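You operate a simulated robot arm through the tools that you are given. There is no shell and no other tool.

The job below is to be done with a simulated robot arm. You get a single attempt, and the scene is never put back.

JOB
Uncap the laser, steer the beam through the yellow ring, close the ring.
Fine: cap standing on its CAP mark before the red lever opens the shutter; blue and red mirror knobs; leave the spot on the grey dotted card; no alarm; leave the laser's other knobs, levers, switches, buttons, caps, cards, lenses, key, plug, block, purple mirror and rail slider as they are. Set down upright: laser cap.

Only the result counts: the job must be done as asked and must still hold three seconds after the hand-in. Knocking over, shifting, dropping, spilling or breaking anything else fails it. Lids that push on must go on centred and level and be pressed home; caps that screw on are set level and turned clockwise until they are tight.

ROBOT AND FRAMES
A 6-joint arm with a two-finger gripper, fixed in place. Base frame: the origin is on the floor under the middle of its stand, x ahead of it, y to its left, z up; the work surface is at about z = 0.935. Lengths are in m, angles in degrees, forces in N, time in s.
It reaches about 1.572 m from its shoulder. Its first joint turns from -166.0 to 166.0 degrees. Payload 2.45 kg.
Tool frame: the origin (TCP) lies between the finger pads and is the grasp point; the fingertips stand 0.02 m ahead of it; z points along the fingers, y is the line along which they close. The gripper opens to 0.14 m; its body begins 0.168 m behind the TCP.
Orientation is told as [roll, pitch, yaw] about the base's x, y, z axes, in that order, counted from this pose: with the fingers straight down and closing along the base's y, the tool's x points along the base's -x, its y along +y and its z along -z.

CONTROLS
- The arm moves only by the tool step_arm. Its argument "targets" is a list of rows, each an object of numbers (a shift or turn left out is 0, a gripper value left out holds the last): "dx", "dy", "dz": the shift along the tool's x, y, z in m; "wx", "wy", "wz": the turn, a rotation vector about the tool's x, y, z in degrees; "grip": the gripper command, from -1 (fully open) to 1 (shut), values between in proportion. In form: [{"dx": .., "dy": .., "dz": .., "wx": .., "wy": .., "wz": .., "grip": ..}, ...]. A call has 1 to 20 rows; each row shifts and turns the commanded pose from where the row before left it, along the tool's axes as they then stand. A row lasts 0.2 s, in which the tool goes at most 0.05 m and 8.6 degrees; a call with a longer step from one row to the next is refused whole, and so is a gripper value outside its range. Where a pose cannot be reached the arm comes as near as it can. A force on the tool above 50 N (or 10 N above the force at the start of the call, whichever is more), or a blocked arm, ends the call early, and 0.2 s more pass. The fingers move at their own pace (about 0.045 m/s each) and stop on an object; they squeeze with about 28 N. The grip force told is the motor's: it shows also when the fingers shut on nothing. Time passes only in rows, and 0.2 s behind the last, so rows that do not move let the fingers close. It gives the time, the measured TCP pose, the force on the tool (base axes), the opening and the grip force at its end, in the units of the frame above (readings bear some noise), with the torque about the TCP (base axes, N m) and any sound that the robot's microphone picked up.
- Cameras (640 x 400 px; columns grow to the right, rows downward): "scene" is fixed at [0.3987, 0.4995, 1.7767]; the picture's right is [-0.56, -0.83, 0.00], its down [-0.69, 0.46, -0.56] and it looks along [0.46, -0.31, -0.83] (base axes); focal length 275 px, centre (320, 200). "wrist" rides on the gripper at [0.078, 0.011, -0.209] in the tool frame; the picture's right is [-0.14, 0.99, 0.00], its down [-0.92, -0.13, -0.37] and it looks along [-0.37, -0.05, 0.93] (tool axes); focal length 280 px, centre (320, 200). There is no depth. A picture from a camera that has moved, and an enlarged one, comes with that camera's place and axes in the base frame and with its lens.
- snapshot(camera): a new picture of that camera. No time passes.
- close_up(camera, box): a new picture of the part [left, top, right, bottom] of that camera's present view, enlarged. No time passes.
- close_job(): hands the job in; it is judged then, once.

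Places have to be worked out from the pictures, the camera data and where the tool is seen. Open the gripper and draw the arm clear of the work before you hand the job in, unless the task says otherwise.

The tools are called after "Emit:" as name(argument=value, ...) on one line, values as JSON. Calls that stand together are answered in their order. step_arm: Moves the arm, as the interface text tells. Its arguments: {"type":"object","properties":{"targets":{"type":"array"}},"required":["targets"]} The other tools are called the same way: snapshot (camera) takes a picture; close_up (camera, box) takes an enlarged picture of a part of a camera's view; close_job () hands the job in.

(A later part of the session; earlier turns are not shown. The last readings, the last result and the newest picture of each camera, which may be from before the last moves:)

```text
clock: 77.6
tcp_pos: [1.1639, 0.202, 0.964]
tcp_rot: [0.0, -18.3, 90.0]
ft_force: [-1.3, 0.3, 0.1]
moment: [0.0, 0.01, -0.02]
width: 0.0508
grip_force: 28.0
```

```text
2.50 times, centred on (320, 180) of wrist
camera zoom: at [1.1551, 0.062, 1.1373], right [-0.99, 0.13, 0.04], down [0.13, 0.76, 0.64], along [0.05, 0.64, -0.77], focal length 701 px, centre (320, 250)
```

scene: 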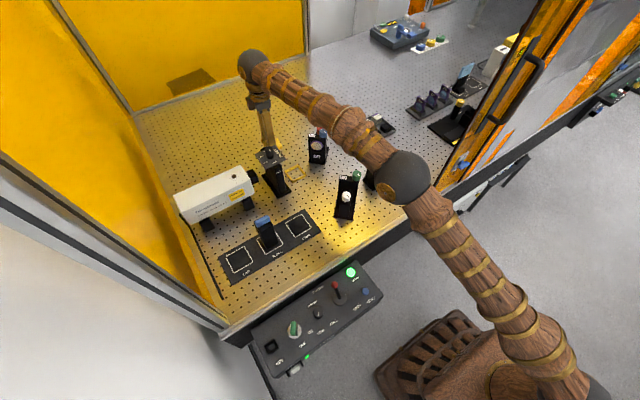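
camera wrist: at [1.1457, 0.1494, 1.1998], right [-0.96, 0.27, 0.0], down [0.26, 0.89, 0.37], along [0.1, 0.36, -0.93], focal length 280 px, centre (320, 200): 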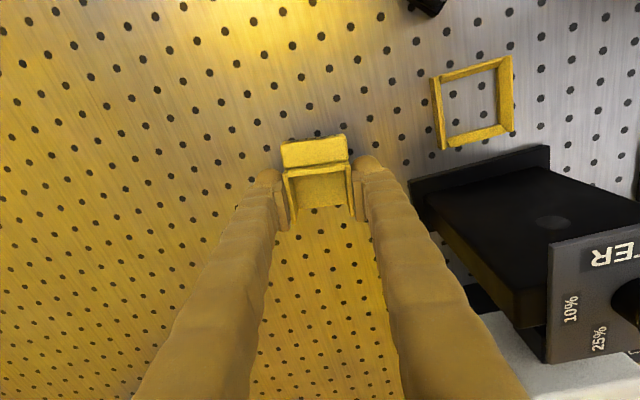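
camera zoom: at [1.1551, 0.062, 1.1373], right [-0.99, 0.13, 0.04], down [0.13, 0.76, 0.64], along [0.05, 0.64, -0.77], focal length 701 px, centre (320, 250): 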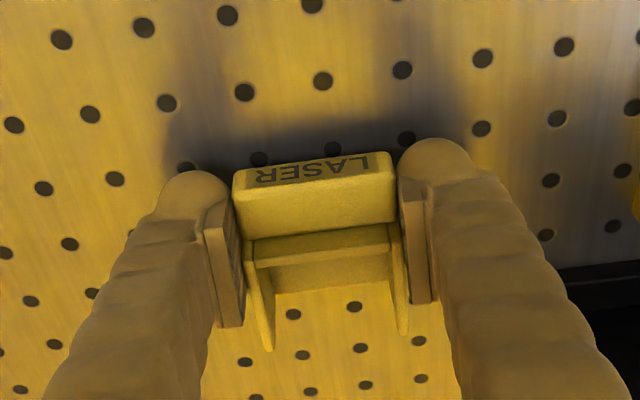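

Gripped at 0.051 on the fin ends. Lifting to z≈1.03 and starting the rotation to bring the fin upward.

Emit:
step_arm(targets=[{"dx": -0.0102, "dz": -0.0314}, {"dx": -0.0102, "dz": -0.0314}, {"wy": 8}, {"wy": 8}, {"wy": 8}, {"wy": 8}, {"wy": 8}, {"wy": 8}, {}])

Emit:
snapshot(camera="scene")

Emit:
snapshot(camera="wrist")

```text
clock: 79.6
tcp_pos: [1.1613, 0.2019, 1.0287]
tcp_rot: [0.0, 29.7, 90.1]
ft_force: [0.3, 0.3, -0.1]
moment: [-0.01, -0.02, 0.01]
width: 0.0505
grip_force: 28.2
out of reach, approached as far as the arm can: row 8
```

```text
taken
```

scene: 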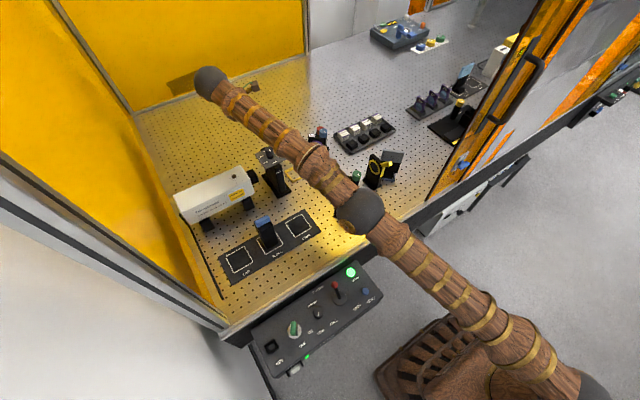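

```text
taken
camera wrist: at [1.152, 0.2379, 1.2487], right [-0.99, 0.12, -0.07], down [0.13, 0.98, -0.14], along [0.05, -0.14, -0.99], focal length 280 px, centre (320, 200)
```

wrist: 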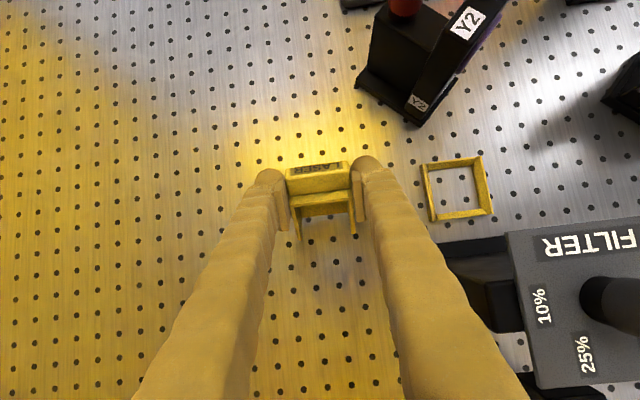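

The arm runs out of reach here, so I'll bring the cap nearer the robot, straighten the tool and gain height.

Emit:
step_arm(targets=[{"wy": -7.4, "dy": 0.02}, {"wy": -7.4, "dy": 0.02}, {"wy": -7.4, "dy": 0.02}, {"wy": -7.5, "dy": 0.02}, {"dy": 0.034, "dz": -0.034}, {"dy": 0.034, "dz": -0.034}, {"dy": 0.034, "dz": -0.034}, {"dy": 0.02, "dz": -0.042}, {}])

Emit:
snapshot(camera="wrist")

```text
clock: 81.6
tcp_pos: [0.959, 0.2018, 1.1732]
tcp_rot: [0.0, 0.1, 90.0]
ft_force: [0.0, -0.8, -0.5]
moment: [0.0, -0.01, -0.01]
width: 0.0505
grip_force: 27.4
```

```text
taken
camera wrist: at [0.949, 0.1245, 1.382], right [-0.99, 0.14, 0.0], down [0.13, 0.92, 0.37], along [0.05, 0.36, -0.93], focal length 280 px, centre (320, 200)
```

wrist: 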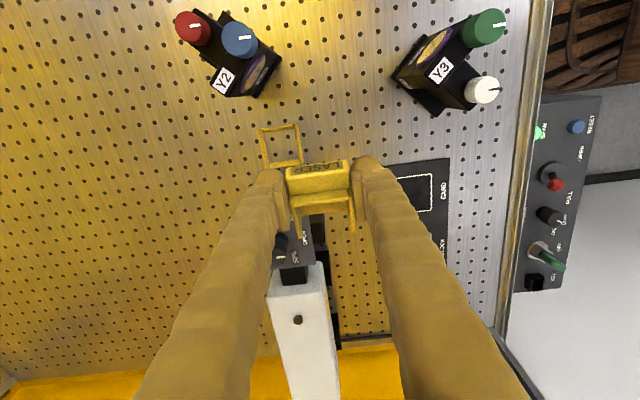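

The cap is secure in hand. Rising a bit and turning the tool another −90° so that the fin will end up on top when I lean the hand toward the table.

Emit:
step_arm(targets=[{"dz": -0.045}, {"wz": -8.2}, {"wz": -8.2}, {"wz": -8.2}, {"wz": -8.2}, {"wz": -8.2}, {"wz": -8.2}, {"wz": -8.2}, {"wz": -8.2}, {"wz": -8.2}, {"wz": -8.2}, {"wz": -8.0}, {}])

Emit:
snapshot(camera="wrist")

Emit:
snapshot(camera="scene")

```text
clock: 84.4
tcp_pos: [0.9588, 0.201, 1.2176]
tcp_rot: [0.0, 0.0, -179.9]
ft_force: [0.1, 0.6, -0.6]
moment: [0.0, 0.01, 0.0]
width: 0.0508
grip_force: 28.0
```

```text
taken
camera wrist: at [1.0388, 0.1904, 1.4269], right [-0.14, -0.99, 0.0], down [-0.92, 0.13, 0.37], along [-0.37, 0.05, -0.93], focal length 280 px, centre (320, 200)
```

wrist: 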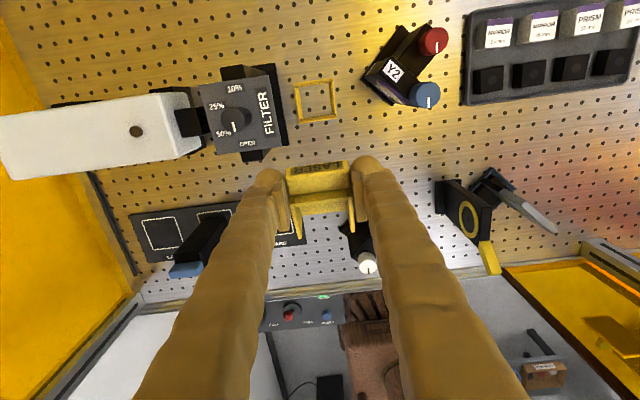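

```text
taken
```

scene: 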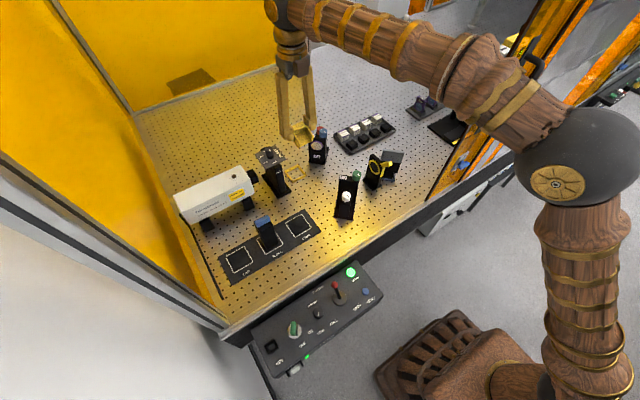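

Now moving over toward the CAP mark at height, clear of everything.

Emit:
step_arm(targets=[{"dx": -0.0199, "dy": -0.0412}, {"dx": -0.0199, "dy": -0.0412}, {"dx": -0.0199, "dy": -0.0412}, {"dx": -0.0199, "dy": -0.0412}, {"dx": -0.0199, "dy": -0.0412}, {"dx": -0.0199, "dy": -0.0412}, {"dx": -0.0199, "dy": -0.0412}, {"dx": -0.0199, "dy": -0.0412}, {}])

Emit:
snapshot(camera="wrist")

Emit:
snapshot(camera="scene")

```text
clock: 86.4
tcp_pos: [0.8013, 0.5278, 1.2191]
tcp_rot: [0.1, 0.0, 180.1]
ft_force: [0.8, 0.1, -0.1]
moment: [0.01, -0.02, -0.02]
width: 0.0507
grip_force: 27.3
```

```text
taken
camera wrist: at [0.8808, 0.5172, 1.4269], right [-0.14, -0.99, 0.0], down [-0.92, 0.13, 0.37], along [-0.37, 0.05, -0.93], focal length 280 px, centre (320, 200)
```

wrist: 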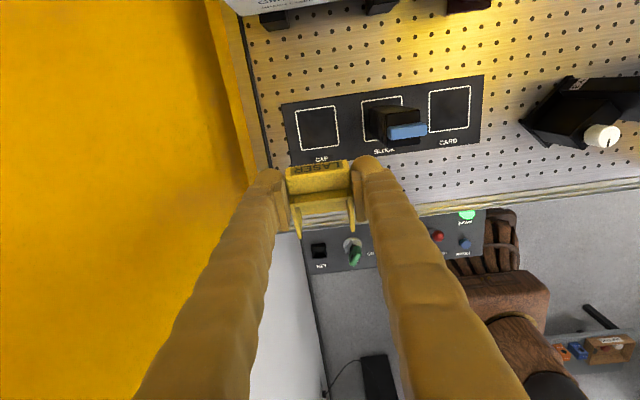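

```text
taken
```

scene: 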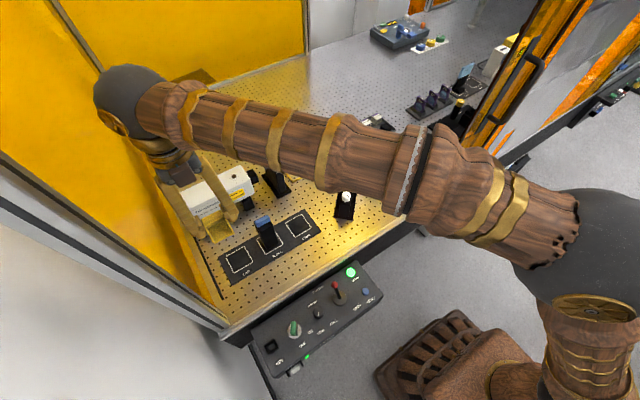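

The CAP mark centre comes out at (0.818, 0.530). Leaning the hand forward 66° so the cap comes nearly upright with its fin on top.

Emit:
step_arm(targets=[{"wy": 8.25}, {"wy": 8.25}, {"wy": 8.25}, {"wy": 8.25}, {"wy": 8.25}, {"wy": 8.25}, {"wy": 8.25}, {"wy": 8.25}, {}])

Emit:
snapshot(camera="wrist")

Emit:
snapshot(camera="scene")

```text
clock: 88.4
tcp_pos: [0.8004, 0.5314, 1.2186]
tcp_rot: [0.0, 66.0, 180.1]
ft_force: [0.5, -0.4, 0.4]
moment: [0.01, 0.0, 0.02]
width: 0.0506
grip_force: 27.8
```

```text
taken
camera wrist: at [0.6422, 0.5205, 1.3747], right [-0.06, -0.99, -0.13], down [-0.71, 0.13, -0.69], along [0.7, 0.05, -0.71], focal length 280 px, centre (320, 200)
```

wrist: 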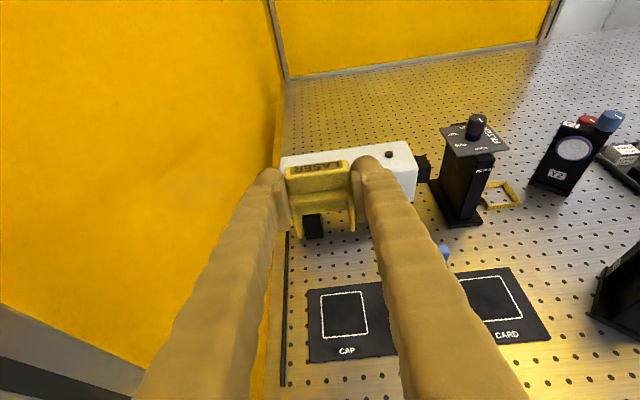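

```text
taken
```

scene: 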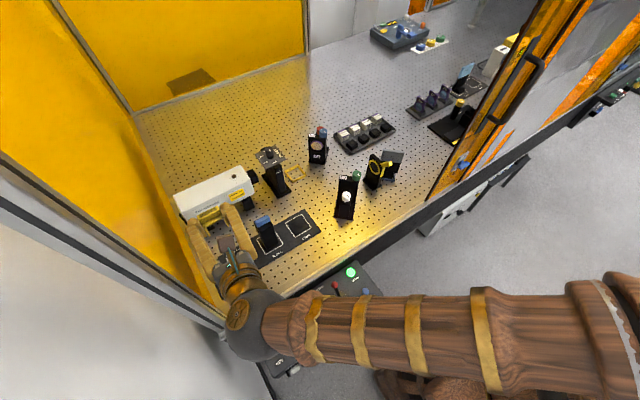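

The cap is nearly upright with the LASER fin on top, directly above its mark. Lowering to z≈1.03 first.

Emit:
step_arm(targets=[{"dx": -0.0337, "dz": 0.017, "dy": 0.0003}, {"dx": -0.0337, "dz": 0.017, "dy": 0.0003}, {"dx": -0.0337, "dz": 0.017, "dy": 0.0003}, {"dx": -0.0337, "dz": 0.017, "dy": 0.0003}, {"dx": -0.0337, "dz": 0.017, "dy": 0.0003}, {}])

Emit:
snapshot(camera="wrist")

Emit:
snapshot(camera="scene")

```text
clock: 89.8
tcp_pos: [0.8098, 0.5302, 1.0298]
tcp_rot: [0.0, 66.0, -180.0]
ft_force: [-1.0, -1.0, -0.6]
moment: [0.01, 0.0, -0.03]
width: 0.0507
grip_force: 28.3
```

```text
taken
camera wrist: at [0.6513, 0.52, 1.1852], right [-0.06, -0.99, -0.13], down [-0.71, 0.13, -0.69], along [0.7, 0.05, -0.71], focal length 280 px, centre (320, 200)
```

wrist: 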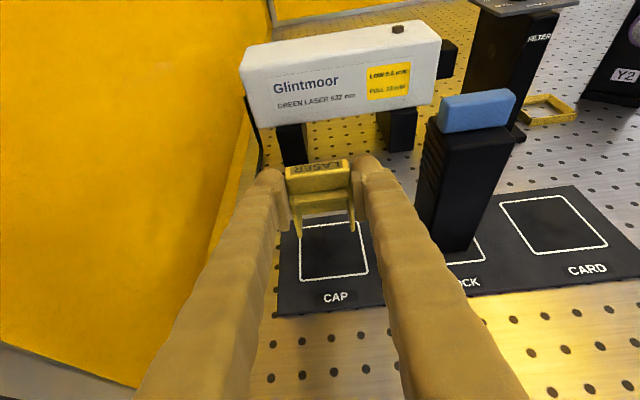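

```text
taken
```

scene: 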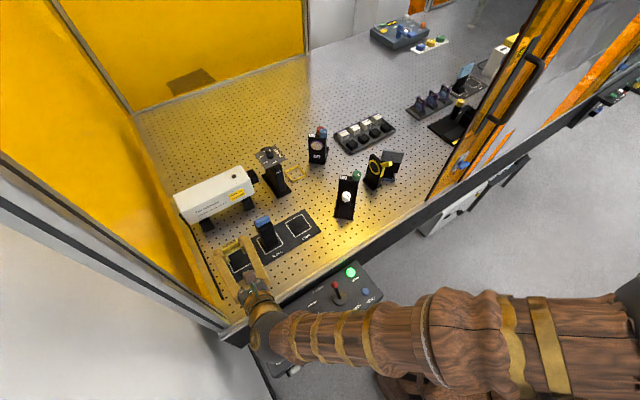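

Lowering further toward contact while watching the force.

Emit:
step_arm(targets=[{"dx": -0.0174, "dz": 0.0077}, {"dx": -0.0137, "dz": 0.0061}, {}])

Emit:
close_up(camera="wrist", box=[240, 130, 420, 260])

Emit:
close_up(camera="scene", box=[200, 200, 300, 290])

```text
clock: 90.6
tcp_pos: [0.8101, 0.529, 0.9945]
tcp_rot: [0.0, 66.0, -180.0]
ft_force: [-0.5, 0.3, -0.6]
moment: [-0.02, 0.01, -0.01]
width: 0.0507
grip_force: 28.2
```

```text
3.08 times, centred on (330, 195) of wrist
camera zoom: at [0.6525, 0.5187, 1.1511], right [-0.06, -0.99, -0.13], down [-0.71, 0.13, -0.69], along [0.7, 0.05, -0.71], focal length 863 px, centre (289, 215)
```

zoom: 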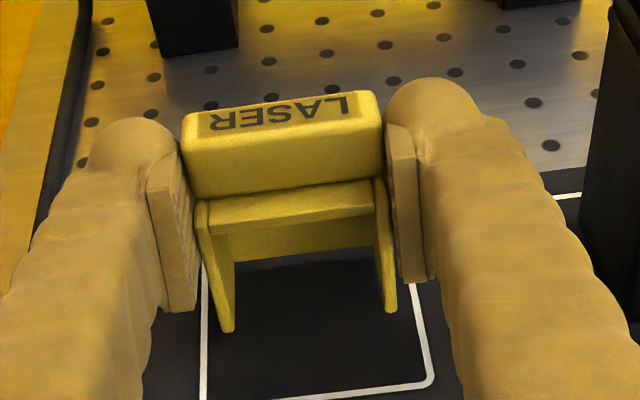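

```text
4.44 times, centred on (250, 245) of scene
camera zoom: at [0.3987, 0.4995, 1.7767], right [-0.56, -0.83, 0.0], down [-0.69, 0.46, -0.56], along [0.46, -0.31, -0.83], focal length 1224 px, centre (631, 0)
```

zoom: 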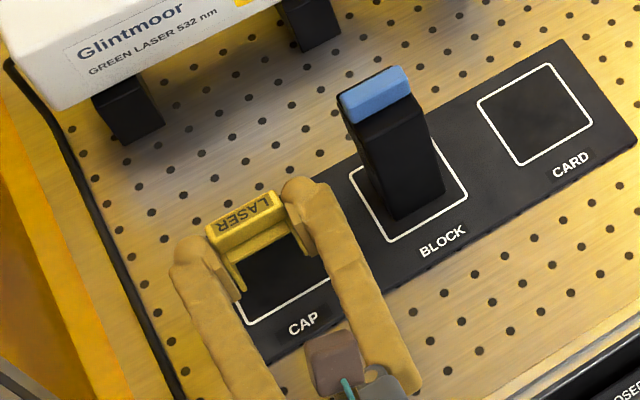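

It's right over the mark. Lowering the last few millimetres until contact.

Emit:
step_arm(targets=[{"dx": -0.0037, "dz": 0.0016}, {"dx": -0.0037, "dz": 0.0016}, {}])

```text
clock: 91.4
tcp_pos: [0.8098, 0.5293, 0.9886]
tcp_rot: [0.0, 66.1, 179.9]
ft_force: [0.1, -0.7, 13.5]
moment: [-0.17, -0.41, -0.02]
width: 0.0509
grip_force: 27.8
```

Contact is made (13.5 N at the front-bottom edge). I'll lift a hair, rotate the last 5° to make it upright, and shift back 4 mm to stay centred.

Emit:
step_arm(targets=[{"dx": 0.0022, "dz": -0.001}, {"wy": 5}, {"dx": -0.0013, "dz": -0.0038}, {}])

Emit:
close_up(camera="wrist", box=[240, 130, 420, 260])

Emit:
close_up(camera="scene", box=[200, 220, 280, 290])

```text
clock: 92.4
tcp_pos: [0.8051, 0.5299, 0.9896]
tcp_rot: [0.0, 71.0, -179.9]
ft_force: [0.2, 0.3, 0.4]
moment: [0.03, 0.01, 0.0]
width: 0.0508
grip_force: 28.0
```

```text
3.08 times, centred on (330, 195) of wrist
camera zoom: at [0.6344, 0.5189, 1.131], right [-0.04, -0.99, -0.13], down [-0.65, 0.13, -0.75], along [0.76, 0.05, -0.65], focal length 863 px, centre (289, 215)
```

zoom: 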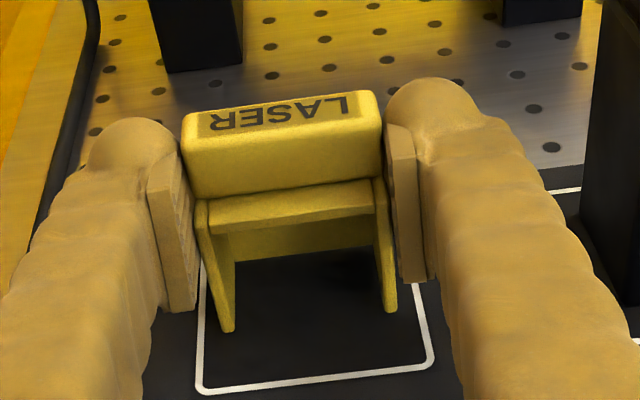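

```text
5.71 times, centred on (240, 255) of scene
camera zoom: at [0.3987, 0.4995, 1.7767], right [-0.56, -0.83, 0.0], down [-0.69, 0.46, -0.56], along [0.46, -0.31, -0.83], focal length 1574 px, centre (777, -114)
```

zoom: 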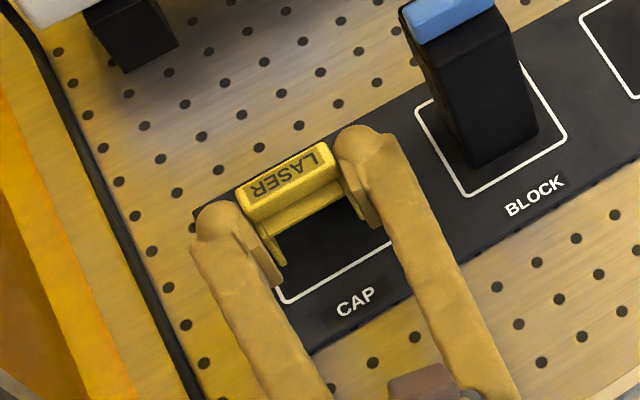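

The cap is upright and its footprint lies within the square, about 4 mm too far in +x. Correcting that and lowering gently.

Emit:
step_arm(targets=[{"dx": -0.0041, "dz": -0.0028}, {"dx": -0.0014, "dz": 0.0005}, {}])

```text
clock: 93.2
tcp_pos: [0.801, 0.5295, 0.9872]
tcp_rot: [-0.3, 71.1, 179.7]
ft_force: [-0.9, -1.0, 21.0]
moment: [-0.11, 0.02, 0.0]
width: 0.0507
grip_force: 28.3
```

Now in contact (21 N) under the cap. Relieving the load, then opening gently.

Emit:
step_arm(targets=[{"dx": 0.0015, "dz": -0.0005}, {}, {"grip": 0.2}, {"grip": 0.1}, {"grip": 0.0}, {}])

Emit:
close_up(camera="wrist", box=[240, 130, 420, 260])

Emit:
close_up(camera="scene", box=[200, 220, 280, 290])

```text
clock: 94.6
tcp_pos: [0.8014, 0.5283, 0.9868]
tcp_rot: [0.0, 71.0, -180.0]
ft_force: [0.4, -0.1, 1.0]
moment: [0.01, -0.02, 0.03]
width: 0.0699
grip_force: 0.1
```

```text
3.08 times, centred on (330, 195) of wrist
camera zoom: at [0.6301, 0.5188, 1.1287], right [-0.05, -0.99, -0.13], down [-0.65, 0.13, -0.75], along [0.76, 0.05, -0.65], focal length 863 px, centre (289, 215)
```

zoom: 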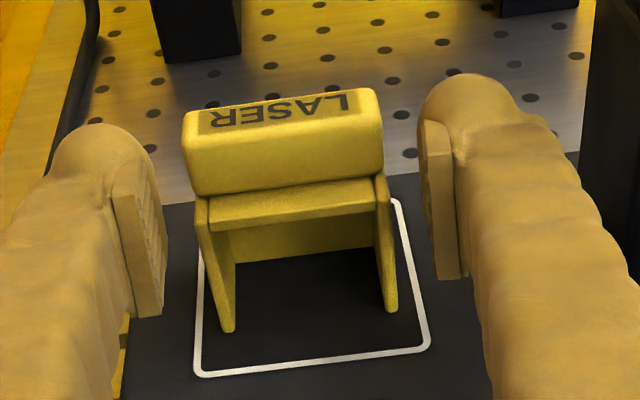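

```text
5.71 times, centred on (240, 255) of scene
camera zoom: at [0.3987, 0.4995, 1.7767], right [-0.56, -0.83, 0.0], down [-0.69, 0.46, -0.56], along [0.46, -0.31, -0.83], focal length 1574 px, centre (777, -114)
```

zoom: 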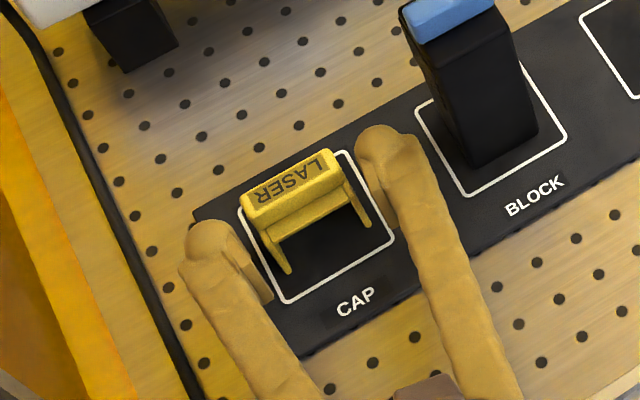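

The cap is standing upright and centred inside its CAP mark. Withdrawing the open fingers straight back, then up.

Emit:
step_arm(targets=[{"dz": -0.02}, {"dz": -0.03}, {"dz": -0.03}, {"dz": -0.03}, {"dx": 0.04}, {"dx": 0.045}, {"dx": 0.045}, {}])

Emit:
snapshot(camera="scene")

Emit:
snapshot(camera="wrist")

```text
clock: 96.4
tcp_pos: [0.7399, 0.53, 1.1439]
tcp_rot: [0.0, 71.0, -180.0]
ft_force: [-0.1, 0.2, 0.7]
moment: [0.01, 0.01, 0.03]
width: 0.0699
grip_force: 0.1
```

```text
taken
```

scene: 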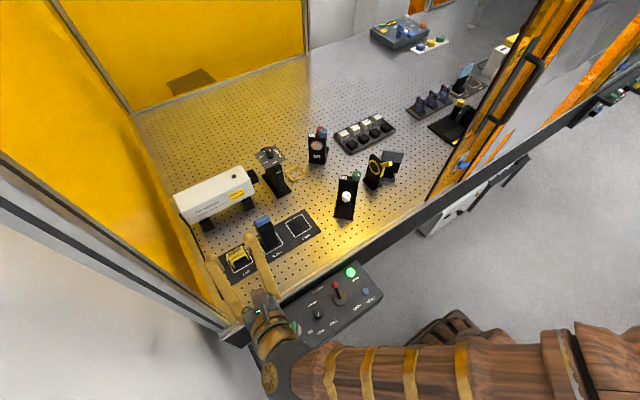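

```text
taken
camera wrist: at [0.5695, 0.5184, 1.2862], right [-0.05, -0.99, -0.13], down [-0.65, 0.13, -0.75], along [0.76, 0.05, -0.65], focal length 280 px, centre (320, 200)
```

wrist: 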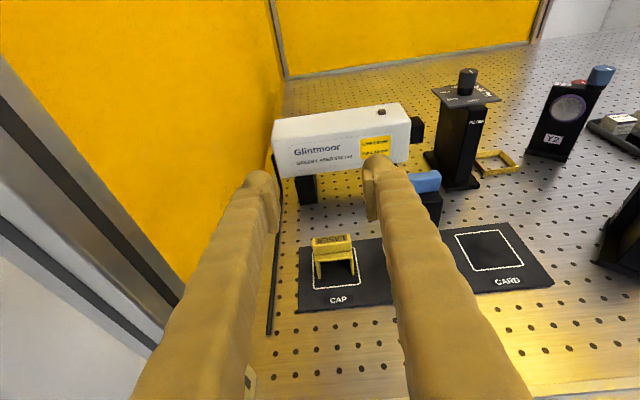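

The cap is done. Now for the shutter lever: I'll swing the hand back to vertical and move above the control panel to look at it.

Emit:
step_arm(targets=[{"dx": 0.045}, {"dx": 0.03}, {"wy": -7.9, "dy": 0.02}, {"wy": -7.9, "dy": 0.02}, {"wy": -7.9, "dy": 0.02}, {"wy": -7.9, "dy": 0.02}, {"wy": -7.9, "dy": 0.02}, {"wy": -7.9, "dy": 0.02}, {"wy": -7.9, "dy": 0.02}, {"wy": -7.9, "dy": 0.02}, {"wy": -7.8, "dy": 0.02}, {"grip": 1, "dx": -0.04}, {"grip": 1, "dx": -0.04}, {"grip": 1}])

Emit:
snapshot(camera="wrist")

Emit:
snapshot(camera="scene")

```text
clock: 99.4
tcp_pos: [0.6836, 0.3529, 1.2153]
tcp_rot: [0.0, -0.2, 180.0]
ft_force: [-0.1, 0.0, 0.8]
moment: [-0.02, -0.02, 0.0]
width: 0.0
grip_force: 1.1
```

```text
taken
camera wrist: at [0.7633, 0.3418, 1.424], right [-0.14, -0.99, 0.0], down [-0.92, 0.13, 0.37], along [-0.37, 0.05, -0.93], focal length 280 px, centre (320, 200)
```

wrist: 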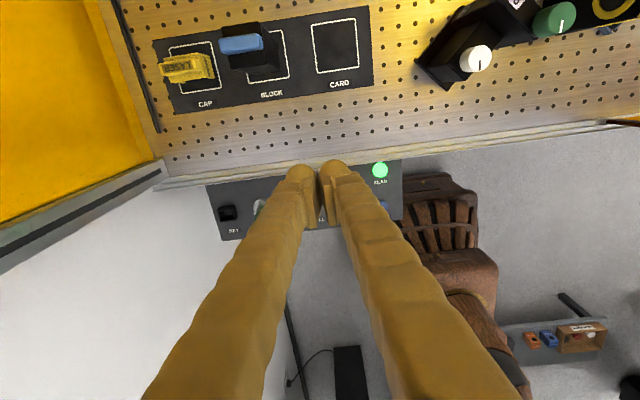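

```text
taken
```

scene: 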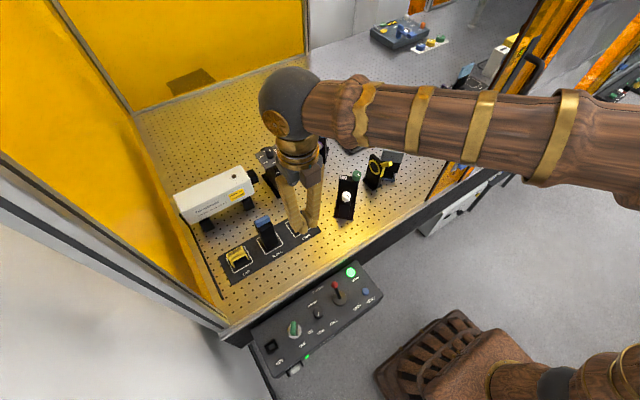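

The closed fingers block the panel view. Opening them to see the lever between the fingers.

Emit:
step_arm(targets=[{"grip": -1}, {"grip": -1}, {"grip": -1}, {"grip": -1}, {"grip": -1}, {"grip": -1}, {"grip": -1}, {"grip": -1}])

Emit:
close_up(camera="wrist", box=[200, 130, 440, 280])

Emit:
close_up(camera="scene", box=[240, 250, 400, 380])

Emit:
close_up(camera="scene", box=[300, 255, 380, 325])

```text
clock: 101.2
tcp_pos: [0.6844, 0.3535, 1.2159]
tcp_rot: [0.1, 0.0, 180.0]
ft_force: [-0.7, 0.2, 0.0]
moment: [-0.02, 0.01, -0.03]
width: 0.1397
grip_force: 0.0
```

```text
2.67 times, centred on (320, 205) of wrist
camera zoom: at [0.7636, 0.3418, 1.4242], right [-0.14, -0.99, 0.0], down [-0.92, 0.13, 0.37], along [-0.37, 0.05, -0.93], focal length 748 px, centre (320, 187)
```

zoom: 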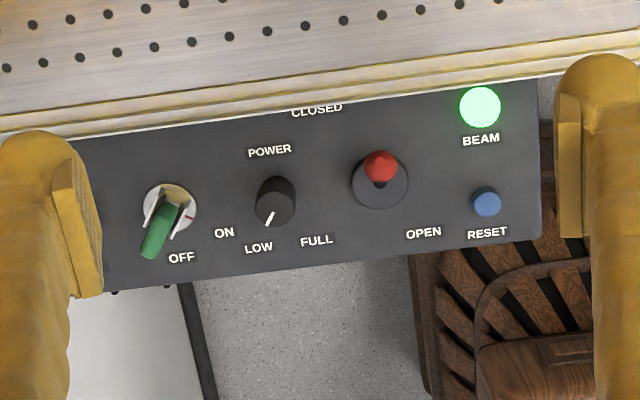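

```text
3.08 times, centred on (320, 315) of scene
camera zoom: at [0.3987, 0.4995, 1.7767], right [-0.56, -0.83, 0.0], down [-0.69, 0.46, -0.56], along [0.46, -0.31, -0.83], focal length 848 px, centre (320, -154)
```

zoom: 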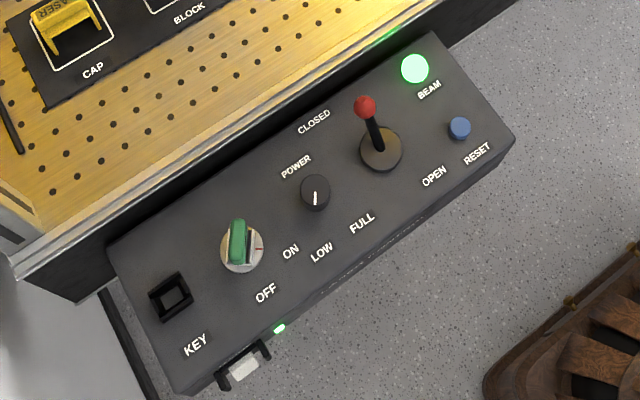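

```text
5.71 times, centred on (340, 290) of scene
camera zoom: at [0.3987, 0.4995, 1.7767], right [-0.56, -0.83, 0.0], down [-0.69, 0.46, -0.56], along [0.46, -0.31, -0.83], focal length 1574 px, centre (206, -314)
```

zoom: 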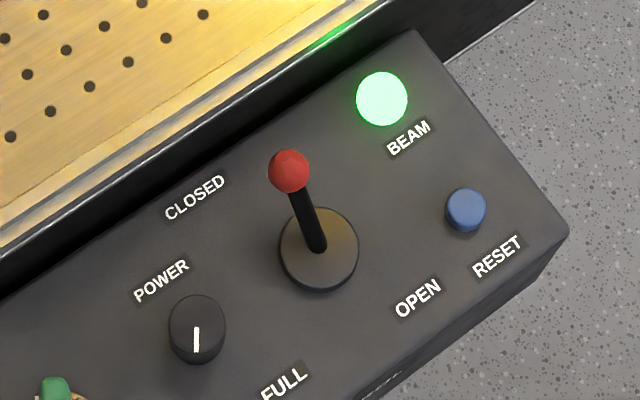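

The lever ball is at about (0.579, 0.325, 0.941), tilted toward the table, with its pivot at (0.547, 0.325, 0.885). I'll straddle the ball with the fingers and carry it over to OPEN. Moving above it first.

Emit:
step_arm(targets=[{"dx": -0.0175, "dy": 0.0047, "dz": 0.036, "grip": 0.1}, {"dx": -0.0175, "dy": 0.0047, "dz": 0.036, "grip": 0.1}, {"dx": -0.0175, "dy": 0.0047, "dz": 0.036}, {"dx": -0.0175, "dy": 0.0048, "dz": 0.036}, {"dx": -0.0175, "dy": 0.0048, "dz": 0.036}, {"dx": -0.0175, "dy": 0.0048, "dz": 0.03}, {}])

Emit:
close_up(camera="wrist", box=[220, 110, 420, 250])

Emit:
close_up(camera="scene", box=[280, 220, 400, 330])

```text
clock: 102.8
tcp_pos: [0.5784, 0.321, 1.0057]
tcp_rot: [0.1, 0.0, 180.0]
ft_force: [0.2, 0.7, -0.6]
moment: [-0.02, 0.02, -0.04]
width: 0.063
grip_force: 0.0
```

```text
2.86 times, centred on (320, 180) of wrist
camera zoom: at [0.6583, 0.3097, 1.2148], right [-0.14, -0.99, 0.0], down [-0.92, 0.13, 0.37], along [-0.37, 0.05, -0.93], focal length 801 px, centre (320, 257)
```

zoom: 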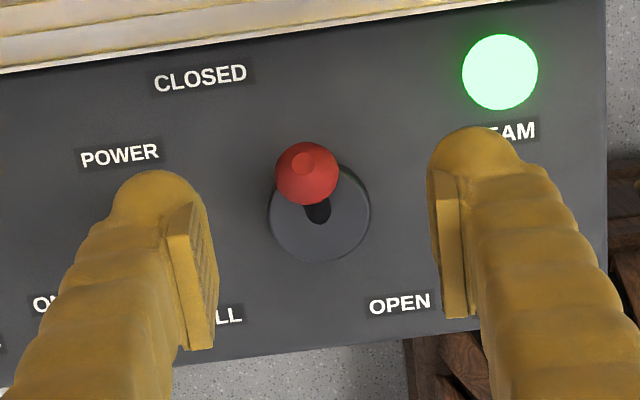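

```text
3.64 times, centred on (340, 275) of scene
camera zoom: at [0.3987, 0.4995, 1.7767], right [-0.56, -0.83, 0.0], down [-0.69, 0.46, -0.56], along [0.46, -0.31, -0.83], focal length 1002 px, centre (247, -73)
```

zoom: 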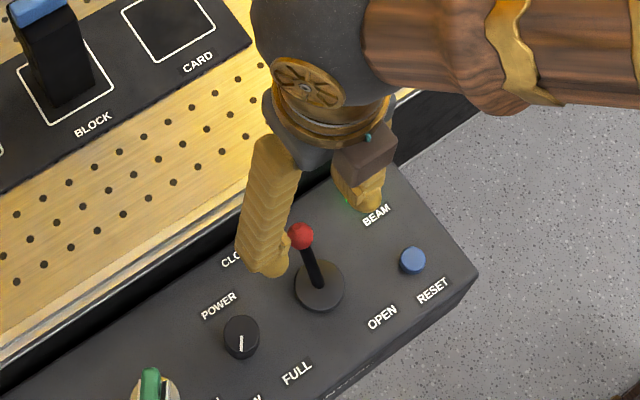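

The ball is between the fingers. A small correction, then descending to the ball height.

Emit:
step_arm(targets=[{"dx": 0.003, "dy": -0.004}, {"dz": 0.031}, {"dz": 0.03}, {}])

Emit:
close_up(camera="wrist", box=[220, 110, 420, 250])

Emit:
close_up(camera="scene", box=[280, 220, 400, 330])

```text
clock: 103.8
tcp_pos: [0.5823, 0.3263, 0.9453]
tcp_rot: [-0.1, 0.1, 179.9]
ft_force: [0.7, 0.4, -0.8]
moment: [0.05, -0.02, 0.0]
width: 0.0629
grip_force: 0.1
```

```text
2.86 times, centred on (320, 180) of wrist
camera zoom: at [0.6619, 0.3153, 1.1535], right [-0.14, -0.99, 0.0], down [-0.92, 0.13, 0.37], along [-0.37, 0.05, -0.93], focal length 801 px, centre (320, 257)
```

zoom: 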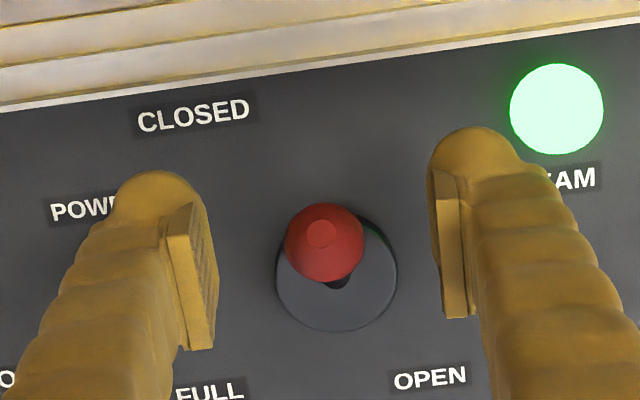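

```text
3.64 times, centred on (340, 275) of scene
camera zoom: at [0.3987, 0.4995, 1.7767], right [-0.56, -0.83, 0.0], down [-0.69, 0.46, -0.56], along [0.46, -0.31, -0.83], focal length 1002 px, centre (247, -73)
```

zoom: 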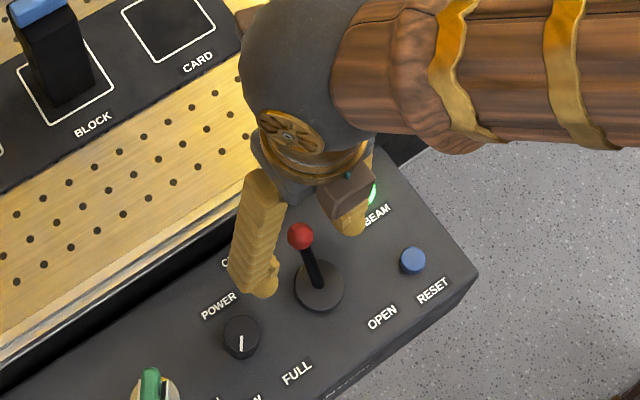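

The ball is within 4 mm of the TCP. A small shift, then gripping it.

Emit:
step_arm(targets=[{"dx": 0.003, "dy": 0.001, "dz": 0.002}, {"grip": 1}, {"grip": 1}, {"grip": 1}, {}])

Emit:
close_up(camera="wrist", box=[220, 110, 420, 250])

```text
clock: 105.0
tcp_pos: [0.587, 0.3245, 0.9434]
tcp_rot: [0.0, 0.1, 180.1]
ft_force: [1.0, -9.9, -1.5]
moment: [-0.01, -0.07, 0.04]
width: 0.0181
grip_force: 34.4
```

```text
2.86 times, centred on (320, 180) of wrist
camera zoom: at [0.6648, 0.3142, 1.1521], right [-0.14, -0.99, 0.0], down [-0.92, 0.13, 0.37], along [-0.37, 0.05, -0.93], focal length 801 px, centre (320, 257)
```

zoom: 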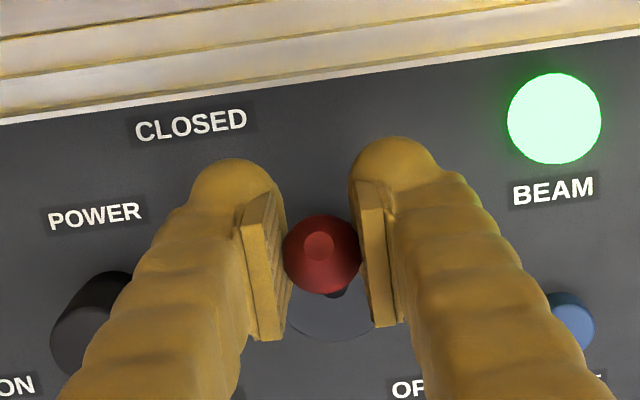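

The ball is gripped at 0.018. Carrying the lever along its arc: the first half, up to vertical.

Emit:
step_arm(targets=[{"dy": 0.0008}, {"dx": -0.0071, "dz": -0.0044}, {"dx": -0.0075, "dz": -0.0034}, {"dx": -0.0079, "dz": -0.0025}, {"dx": -0.0081, "dz": -0.0015}, {"dx": -0.0083, "dz": -0.0005}])

Emit:
close_up(camera="scene", box=[280, 220, 400, 330])

```text
clock: 106.4
tcp_pos: [0.5483, 0.3238, 0.9557]
tcp_rot: [0.0, 0.1, -180.0]
ft_force: [3.5, 7.6, -7.2]
moment: [0.02, -0.19, 0.02]
width: 0.0188
grip_force: 44.0
stopped in row 6: the force on the tool passed its limit at 52 N (the readings are from after the stop); the commanded pose is now the measured one
```

```text
3.64 times, centred on (340, 275) of scene
camera zoom: at [0.3987, 0.4995, 1.7767], right [-0.56, -0.83, 0.0], down [-0.69, 0.46, -0.56], along [0.46, -0.31, -0.83], focal length 1002 px, centre (247, -73)
```

zoom: 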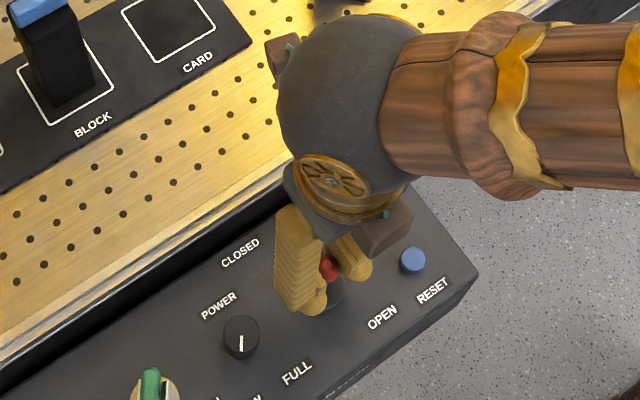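

The force briefly peaked near vertical and my arc was a bit high. Continuing over with smaller steps and slightly lower.

Emit:
step_arm(targets=[{"dx": -0.003, "dz": 0.001, "dy": 0.0004}, {"dx": -0.004, "dz": 0.0008}, {"dx": -0.004, "dz": 0.0008}, {"dx": -0.004, "dz": 0.001}])

Emit:
close_up(camera="scene", box=[280, 220, 400, 330])

```text
clock: 107.4
tcp_pos: [0.5338, 0.3246, 0.9518]
tcp_rot: [0.0, 0.2, 180.0]
ft_force: [16.2, 23.1, 11.4]
moment: [0.12, -1.17, -0.02]
width: 0.0185
grip_force: 43.4
```

```text
3.64 times, centred on (340, 275) of scene
camera zoom: at [0.3987, 0.4995, 1.7767], right [-0.56, -0.83, 0.0], down [-0.69, 0.46, -0.56], along [0.46, -0.31, -0.83], focal length 1002 px, centre (247, -73)
```

zoom: 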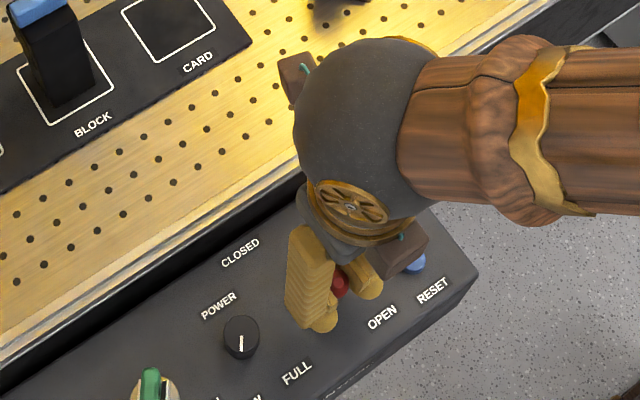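

There's a noticeable twisting moment on the ball since the tool isn't rotating with the lever. I'll loosen the fingers slightly and see where the lever settles.

Emit:
step_arm(targets=[{"grip": 0.5}, {"grip": 0.5}, {}])

Emit:
close_up(camera="wrist", box=[220, 110, 420, 280])

Emit:
snapshot(camera="scene")

```text
clock: 108.2
tcp_pos: [0.5327, 0.3246, 0.9518]
tcp_rot: [0.0, 0.0, -180.0]
ft_force: [-1.2, -0.5, -1.0]
moment: [-0.01, -0.01, 0.05]
width: 0.0349
grip_force: 0.0
```

```text
2.35 times, centred on (320, 195) of wrist
camera zoom: at [0.6123, 0.3131, 1.1604], right [-0.14, -0.99, 0.0], down [-0.92, 0.13, 0.37], along [-0.37, 0.05, -0.93], focal length 660 px, centre (320, 212)
```

zoom: 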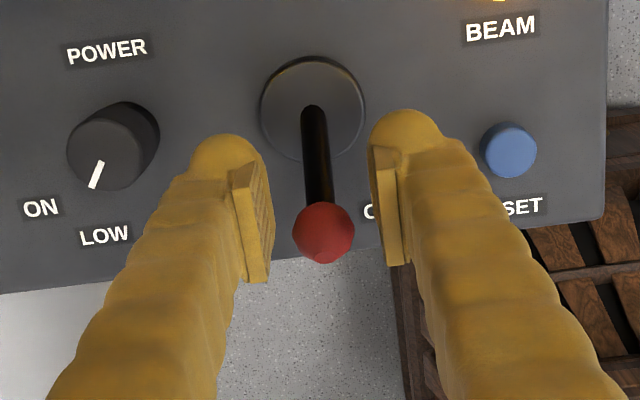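

```text
taken
```

scene: 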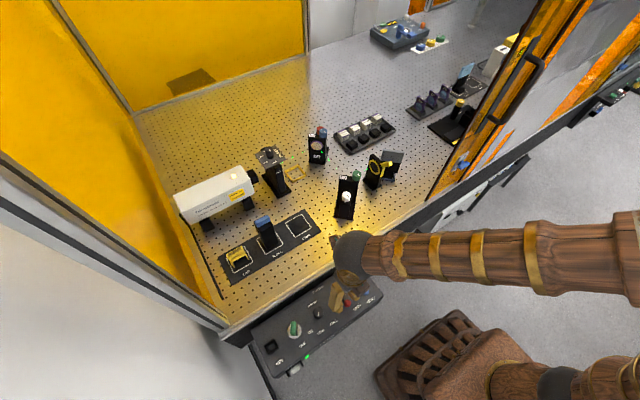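

The lever has snapped over to OPEN and the BEAM lamp changed to amber, with no alarm sound. Raising the hand straight up to check where the beam goes.

Emit:
step_arm(targets=[{"dz": -0.03}, {"dz": -0.045}, {"dz": -0.045}, {"dz": -0.045}, {"dz": -0.045}, {"dz": -0.04}, {}])

Emit:
snapshot(camera="scene")

Emit:
close_up(camera="scene", box=[290, 110, 420, 230])

Emit:
close_up(camera="scene", box=[250, 260, 390, 360])

Emit:
close_up(camera="scene", box=[230, 130, 330, 200])

```text
clock: 109.8
tcp_pos: [0.5313, 0.3232, 1.2045]
tcp_rot: [0.1, 0.0, -180.0]
ft_force: [-0.3, 0.7, 0.0]
moment: [0.0, 0.0, -0.02]
width: 0.035
grip_force: 0.1
```

```text
taken
```

scene: 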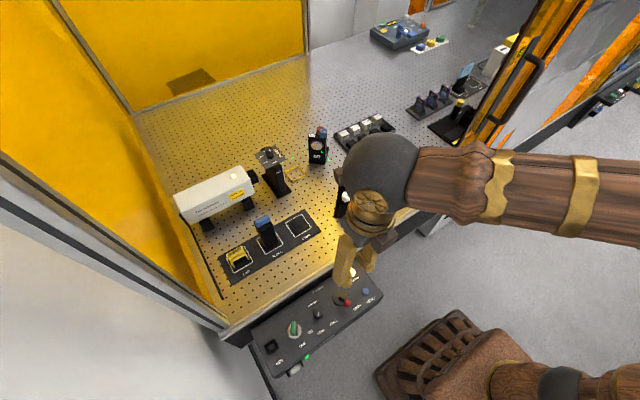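

```text
3.33 times, centred on (355, 170) of scene
camera zoom: at [0.3987, 0.4995, 1.7767], right [-0.56, -0.83, 0.0], down [-0.69, 0.46, -0.56], along [0.46, -0.31, -0.83], focal length 918 px, centre (203, 300)
```

zoom: 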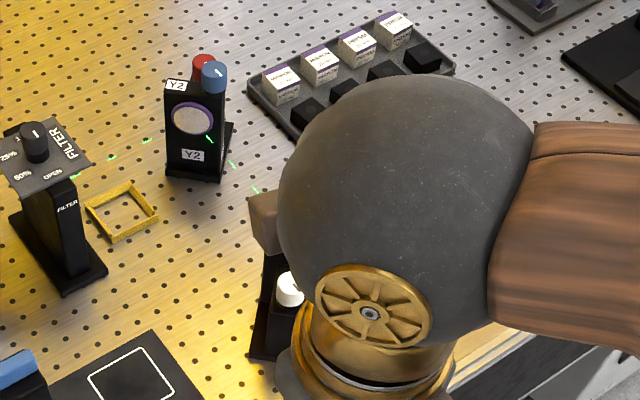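

```text
4.00 times, centred on (320, 310) of scene
camera zoom: at [0.3987, 0.4995, 1.7767], right [-0.56, -0.83, 0.0], down [-0.69, 0.46, -0.56], along [0.46, -0.31, -0.83], focal length 1102 px, centre (320, -240)
```

zoom: 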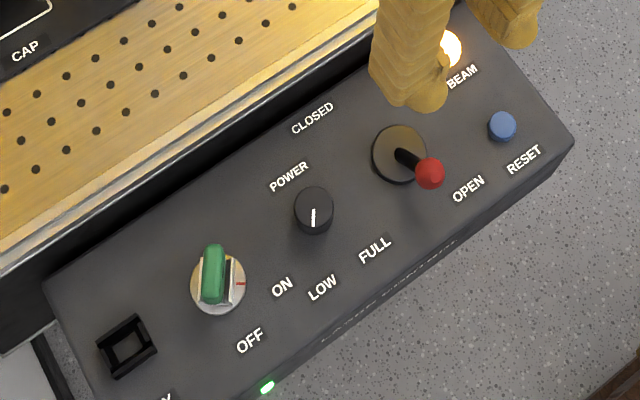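

```text
5.71 times, centred on (280, 165) of scene
camera zoom: at [0.3987, 0.4995, 1.7767], right [-0.56, -0.83, 0.0], down [-0.69, 0.46, -0.56], along [0.46, -0.31, -0.83], focal length 1574 px, centre (549, 400)
```

zoom: 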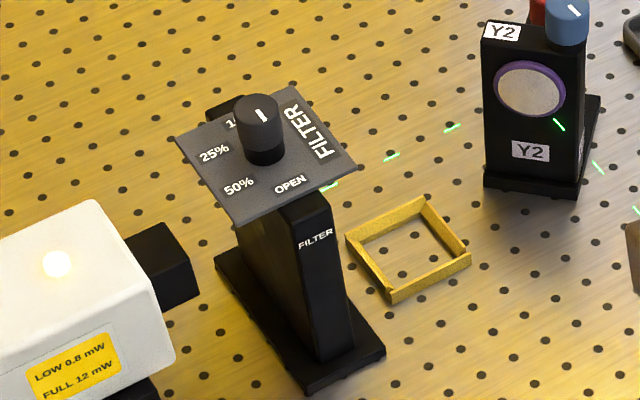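

The beam is on: green segments run from the filter to Y2 and on toward Y3. I'll move the arm out of the scene camera's view, staying well above the beam plane.

Emit:
step_arm(targets=[{"dz": -0.035, "dy": -0.03}, {"dz": -0.035, "dy": -0.03}, {"dz": -0.035, "dy": -0.03}, {"dz": -0.02, "dy": -0.04}, {"dy": -0.045}, {"dy": -0.02}, {}])

Emit:
snapshot(camera="scene")

Emit:
close_up(camera="scene", box=[290, 110, 420, 230])

Emit:
snapshot(camera="wrist")

```text
clock: 111.4
tcp_pos: [0.5315, 0.5191, 1.3289]
tcp_rot: [0.0, 0.0, -180.1]
ft_force: [-0.1, 1.1, 0.4]
moment: [-0.03, -0.05, -0.01]
width: 0.0352
grip_force: 0.0
```

```text
taken
```

scene: 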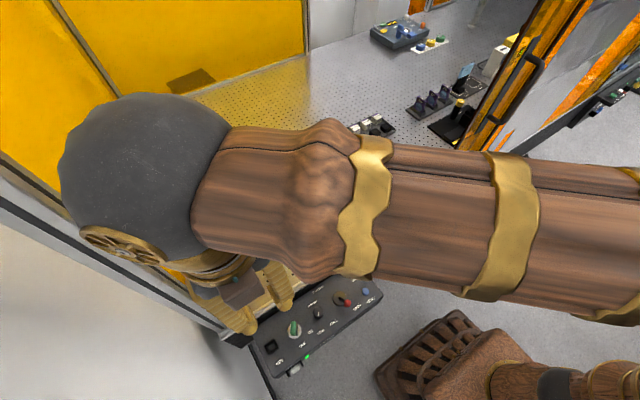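

```text
3.33 times, centred on (355, 170) of scene
camera zoom: at [0.3987, 0.4995, 1.7767], right [-0.56, -0.83, 0.0], down [-0.69, 0.46, -0.56], along [0.46, -0.31, -0.83], focal length 918 px, centre (203, 300)
```

zoom: 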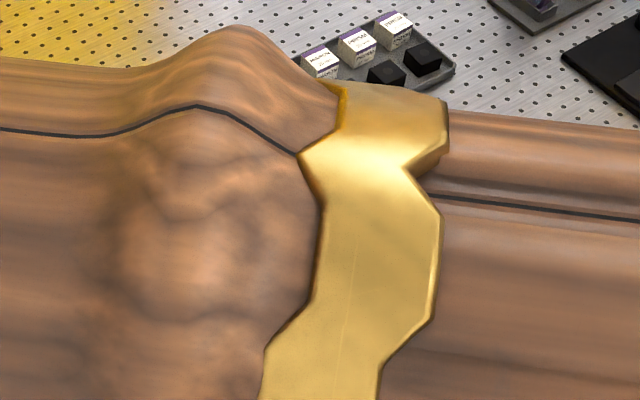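

```text
taken
camera wrist: at [0.6123, 0.507, 1.537], right [-0.14, -0.99, 0.0], down [-0.92, 0.13, 0.37], along [-0.37, 0.05, -0.93], focal length 280 px, centre (320, 200)
```

wrist: 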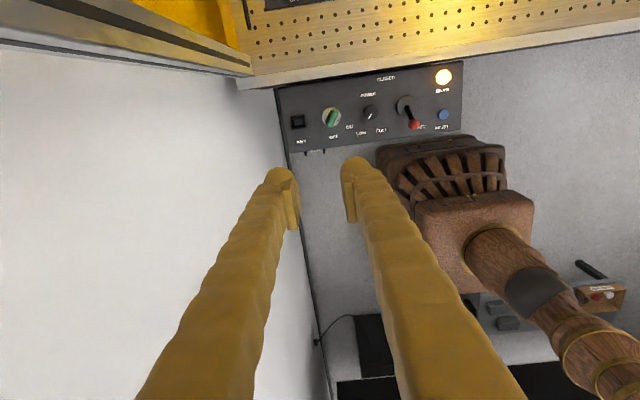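

The forearm hides everything here. I'll go over to the far side near Y2 at height, where the scene camera has a clear view, turning the tool to a useful yaw on the way.

Emit:
step_arm(targets=[{"dx": 0.0308, "dy": 0.0323, "dz": 0.0022}, {"dx": 0.0308, "dy": 0.0323, "dz": 0.0022}, {"dx": 0.0308, "dy": 0.0323, "dz": 0.0022}, {"dx": 0.0308, "dy": 0.0323, "dz": 0.0022}, {"dx": 0.0308, "dy": 0.0323, "dz": 0.0022}, {"dx": 0.0308, "dy": 0.0323, "dz": 0.0022}, {"dx": 0.0308, "dy": 0.0323, "dz": 0.0022}, {"dx": 0.0308, "dy": 0.0323, "dz": 0.0022}, {"dx": 0.0308, "dy": 0.0323, "dz": 0.0022}, {"dx": 0.0308, "dy": 0.0323, "dz": 0.0022}, {"dx": 0.0308, "dy": 0.0323, "dz": 0.0022}, {"dx": 0.0308, "dy": 0.0323, "dz": 0.0022}, {"dx": 0.0308, "dy": 0.0323, "dz": 0.0022}, {}])

Emit:
snapshot(camera="scene")

Emit:
close_up(camera="scene", box=[290, 110, 420, 230])

Emit:
close_up(camera="scene", box=[355, 140, 415, 200])

```text
clock: 114.4
tcp_pos: [0.9334, 0.1077, 1.2981]
tcp_rot: [0.2, 0.1, 179.2]
ft_force: [1.0, 0.0, 0.0]
moment: [0.0, -0.01, -0.02]
width: 0.0351
grip_force: 0.0
out of reach, approached as far as the arm can: row 13
```

```text
taken
```

scene: 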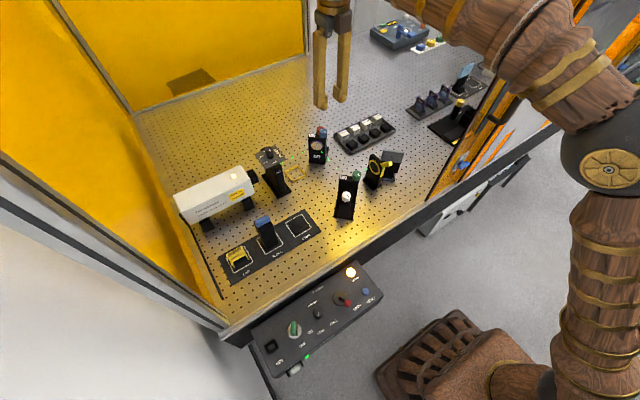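

```text
3.33 times, centred on (355, 170) of scene
camera zoom: at [0.3987, 0.4995, 1.7767], right [-0.56, -0.83, 0.0], down [-0.69, 0.46, -0.56], along [0.46, -0.31, -0.83], focal length 918 px, centre (203, 300)
```

zoom: 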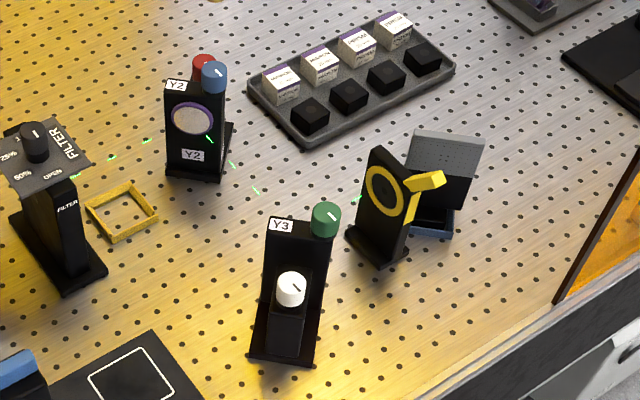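

```text
6.67 times, centred on (385, 170) of scene
camera zoom: at [0.3987, 0.4995, 1.7767], right [-0.56, -0.83, 0.0], down [-0.69, 0.46, -0.56], along [0.46, -0.31, -0.83], focal length 1836 px, centre (-113, 400)
```

zoom: 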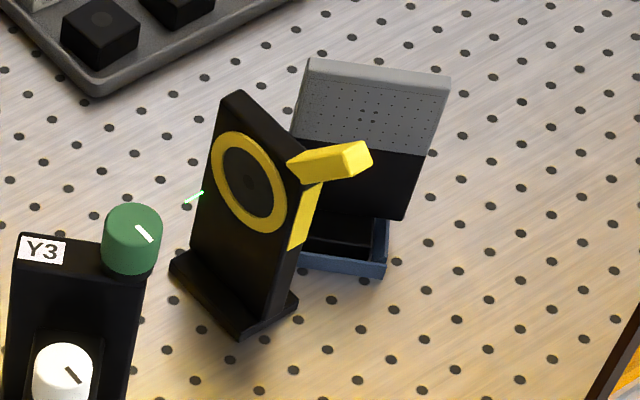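

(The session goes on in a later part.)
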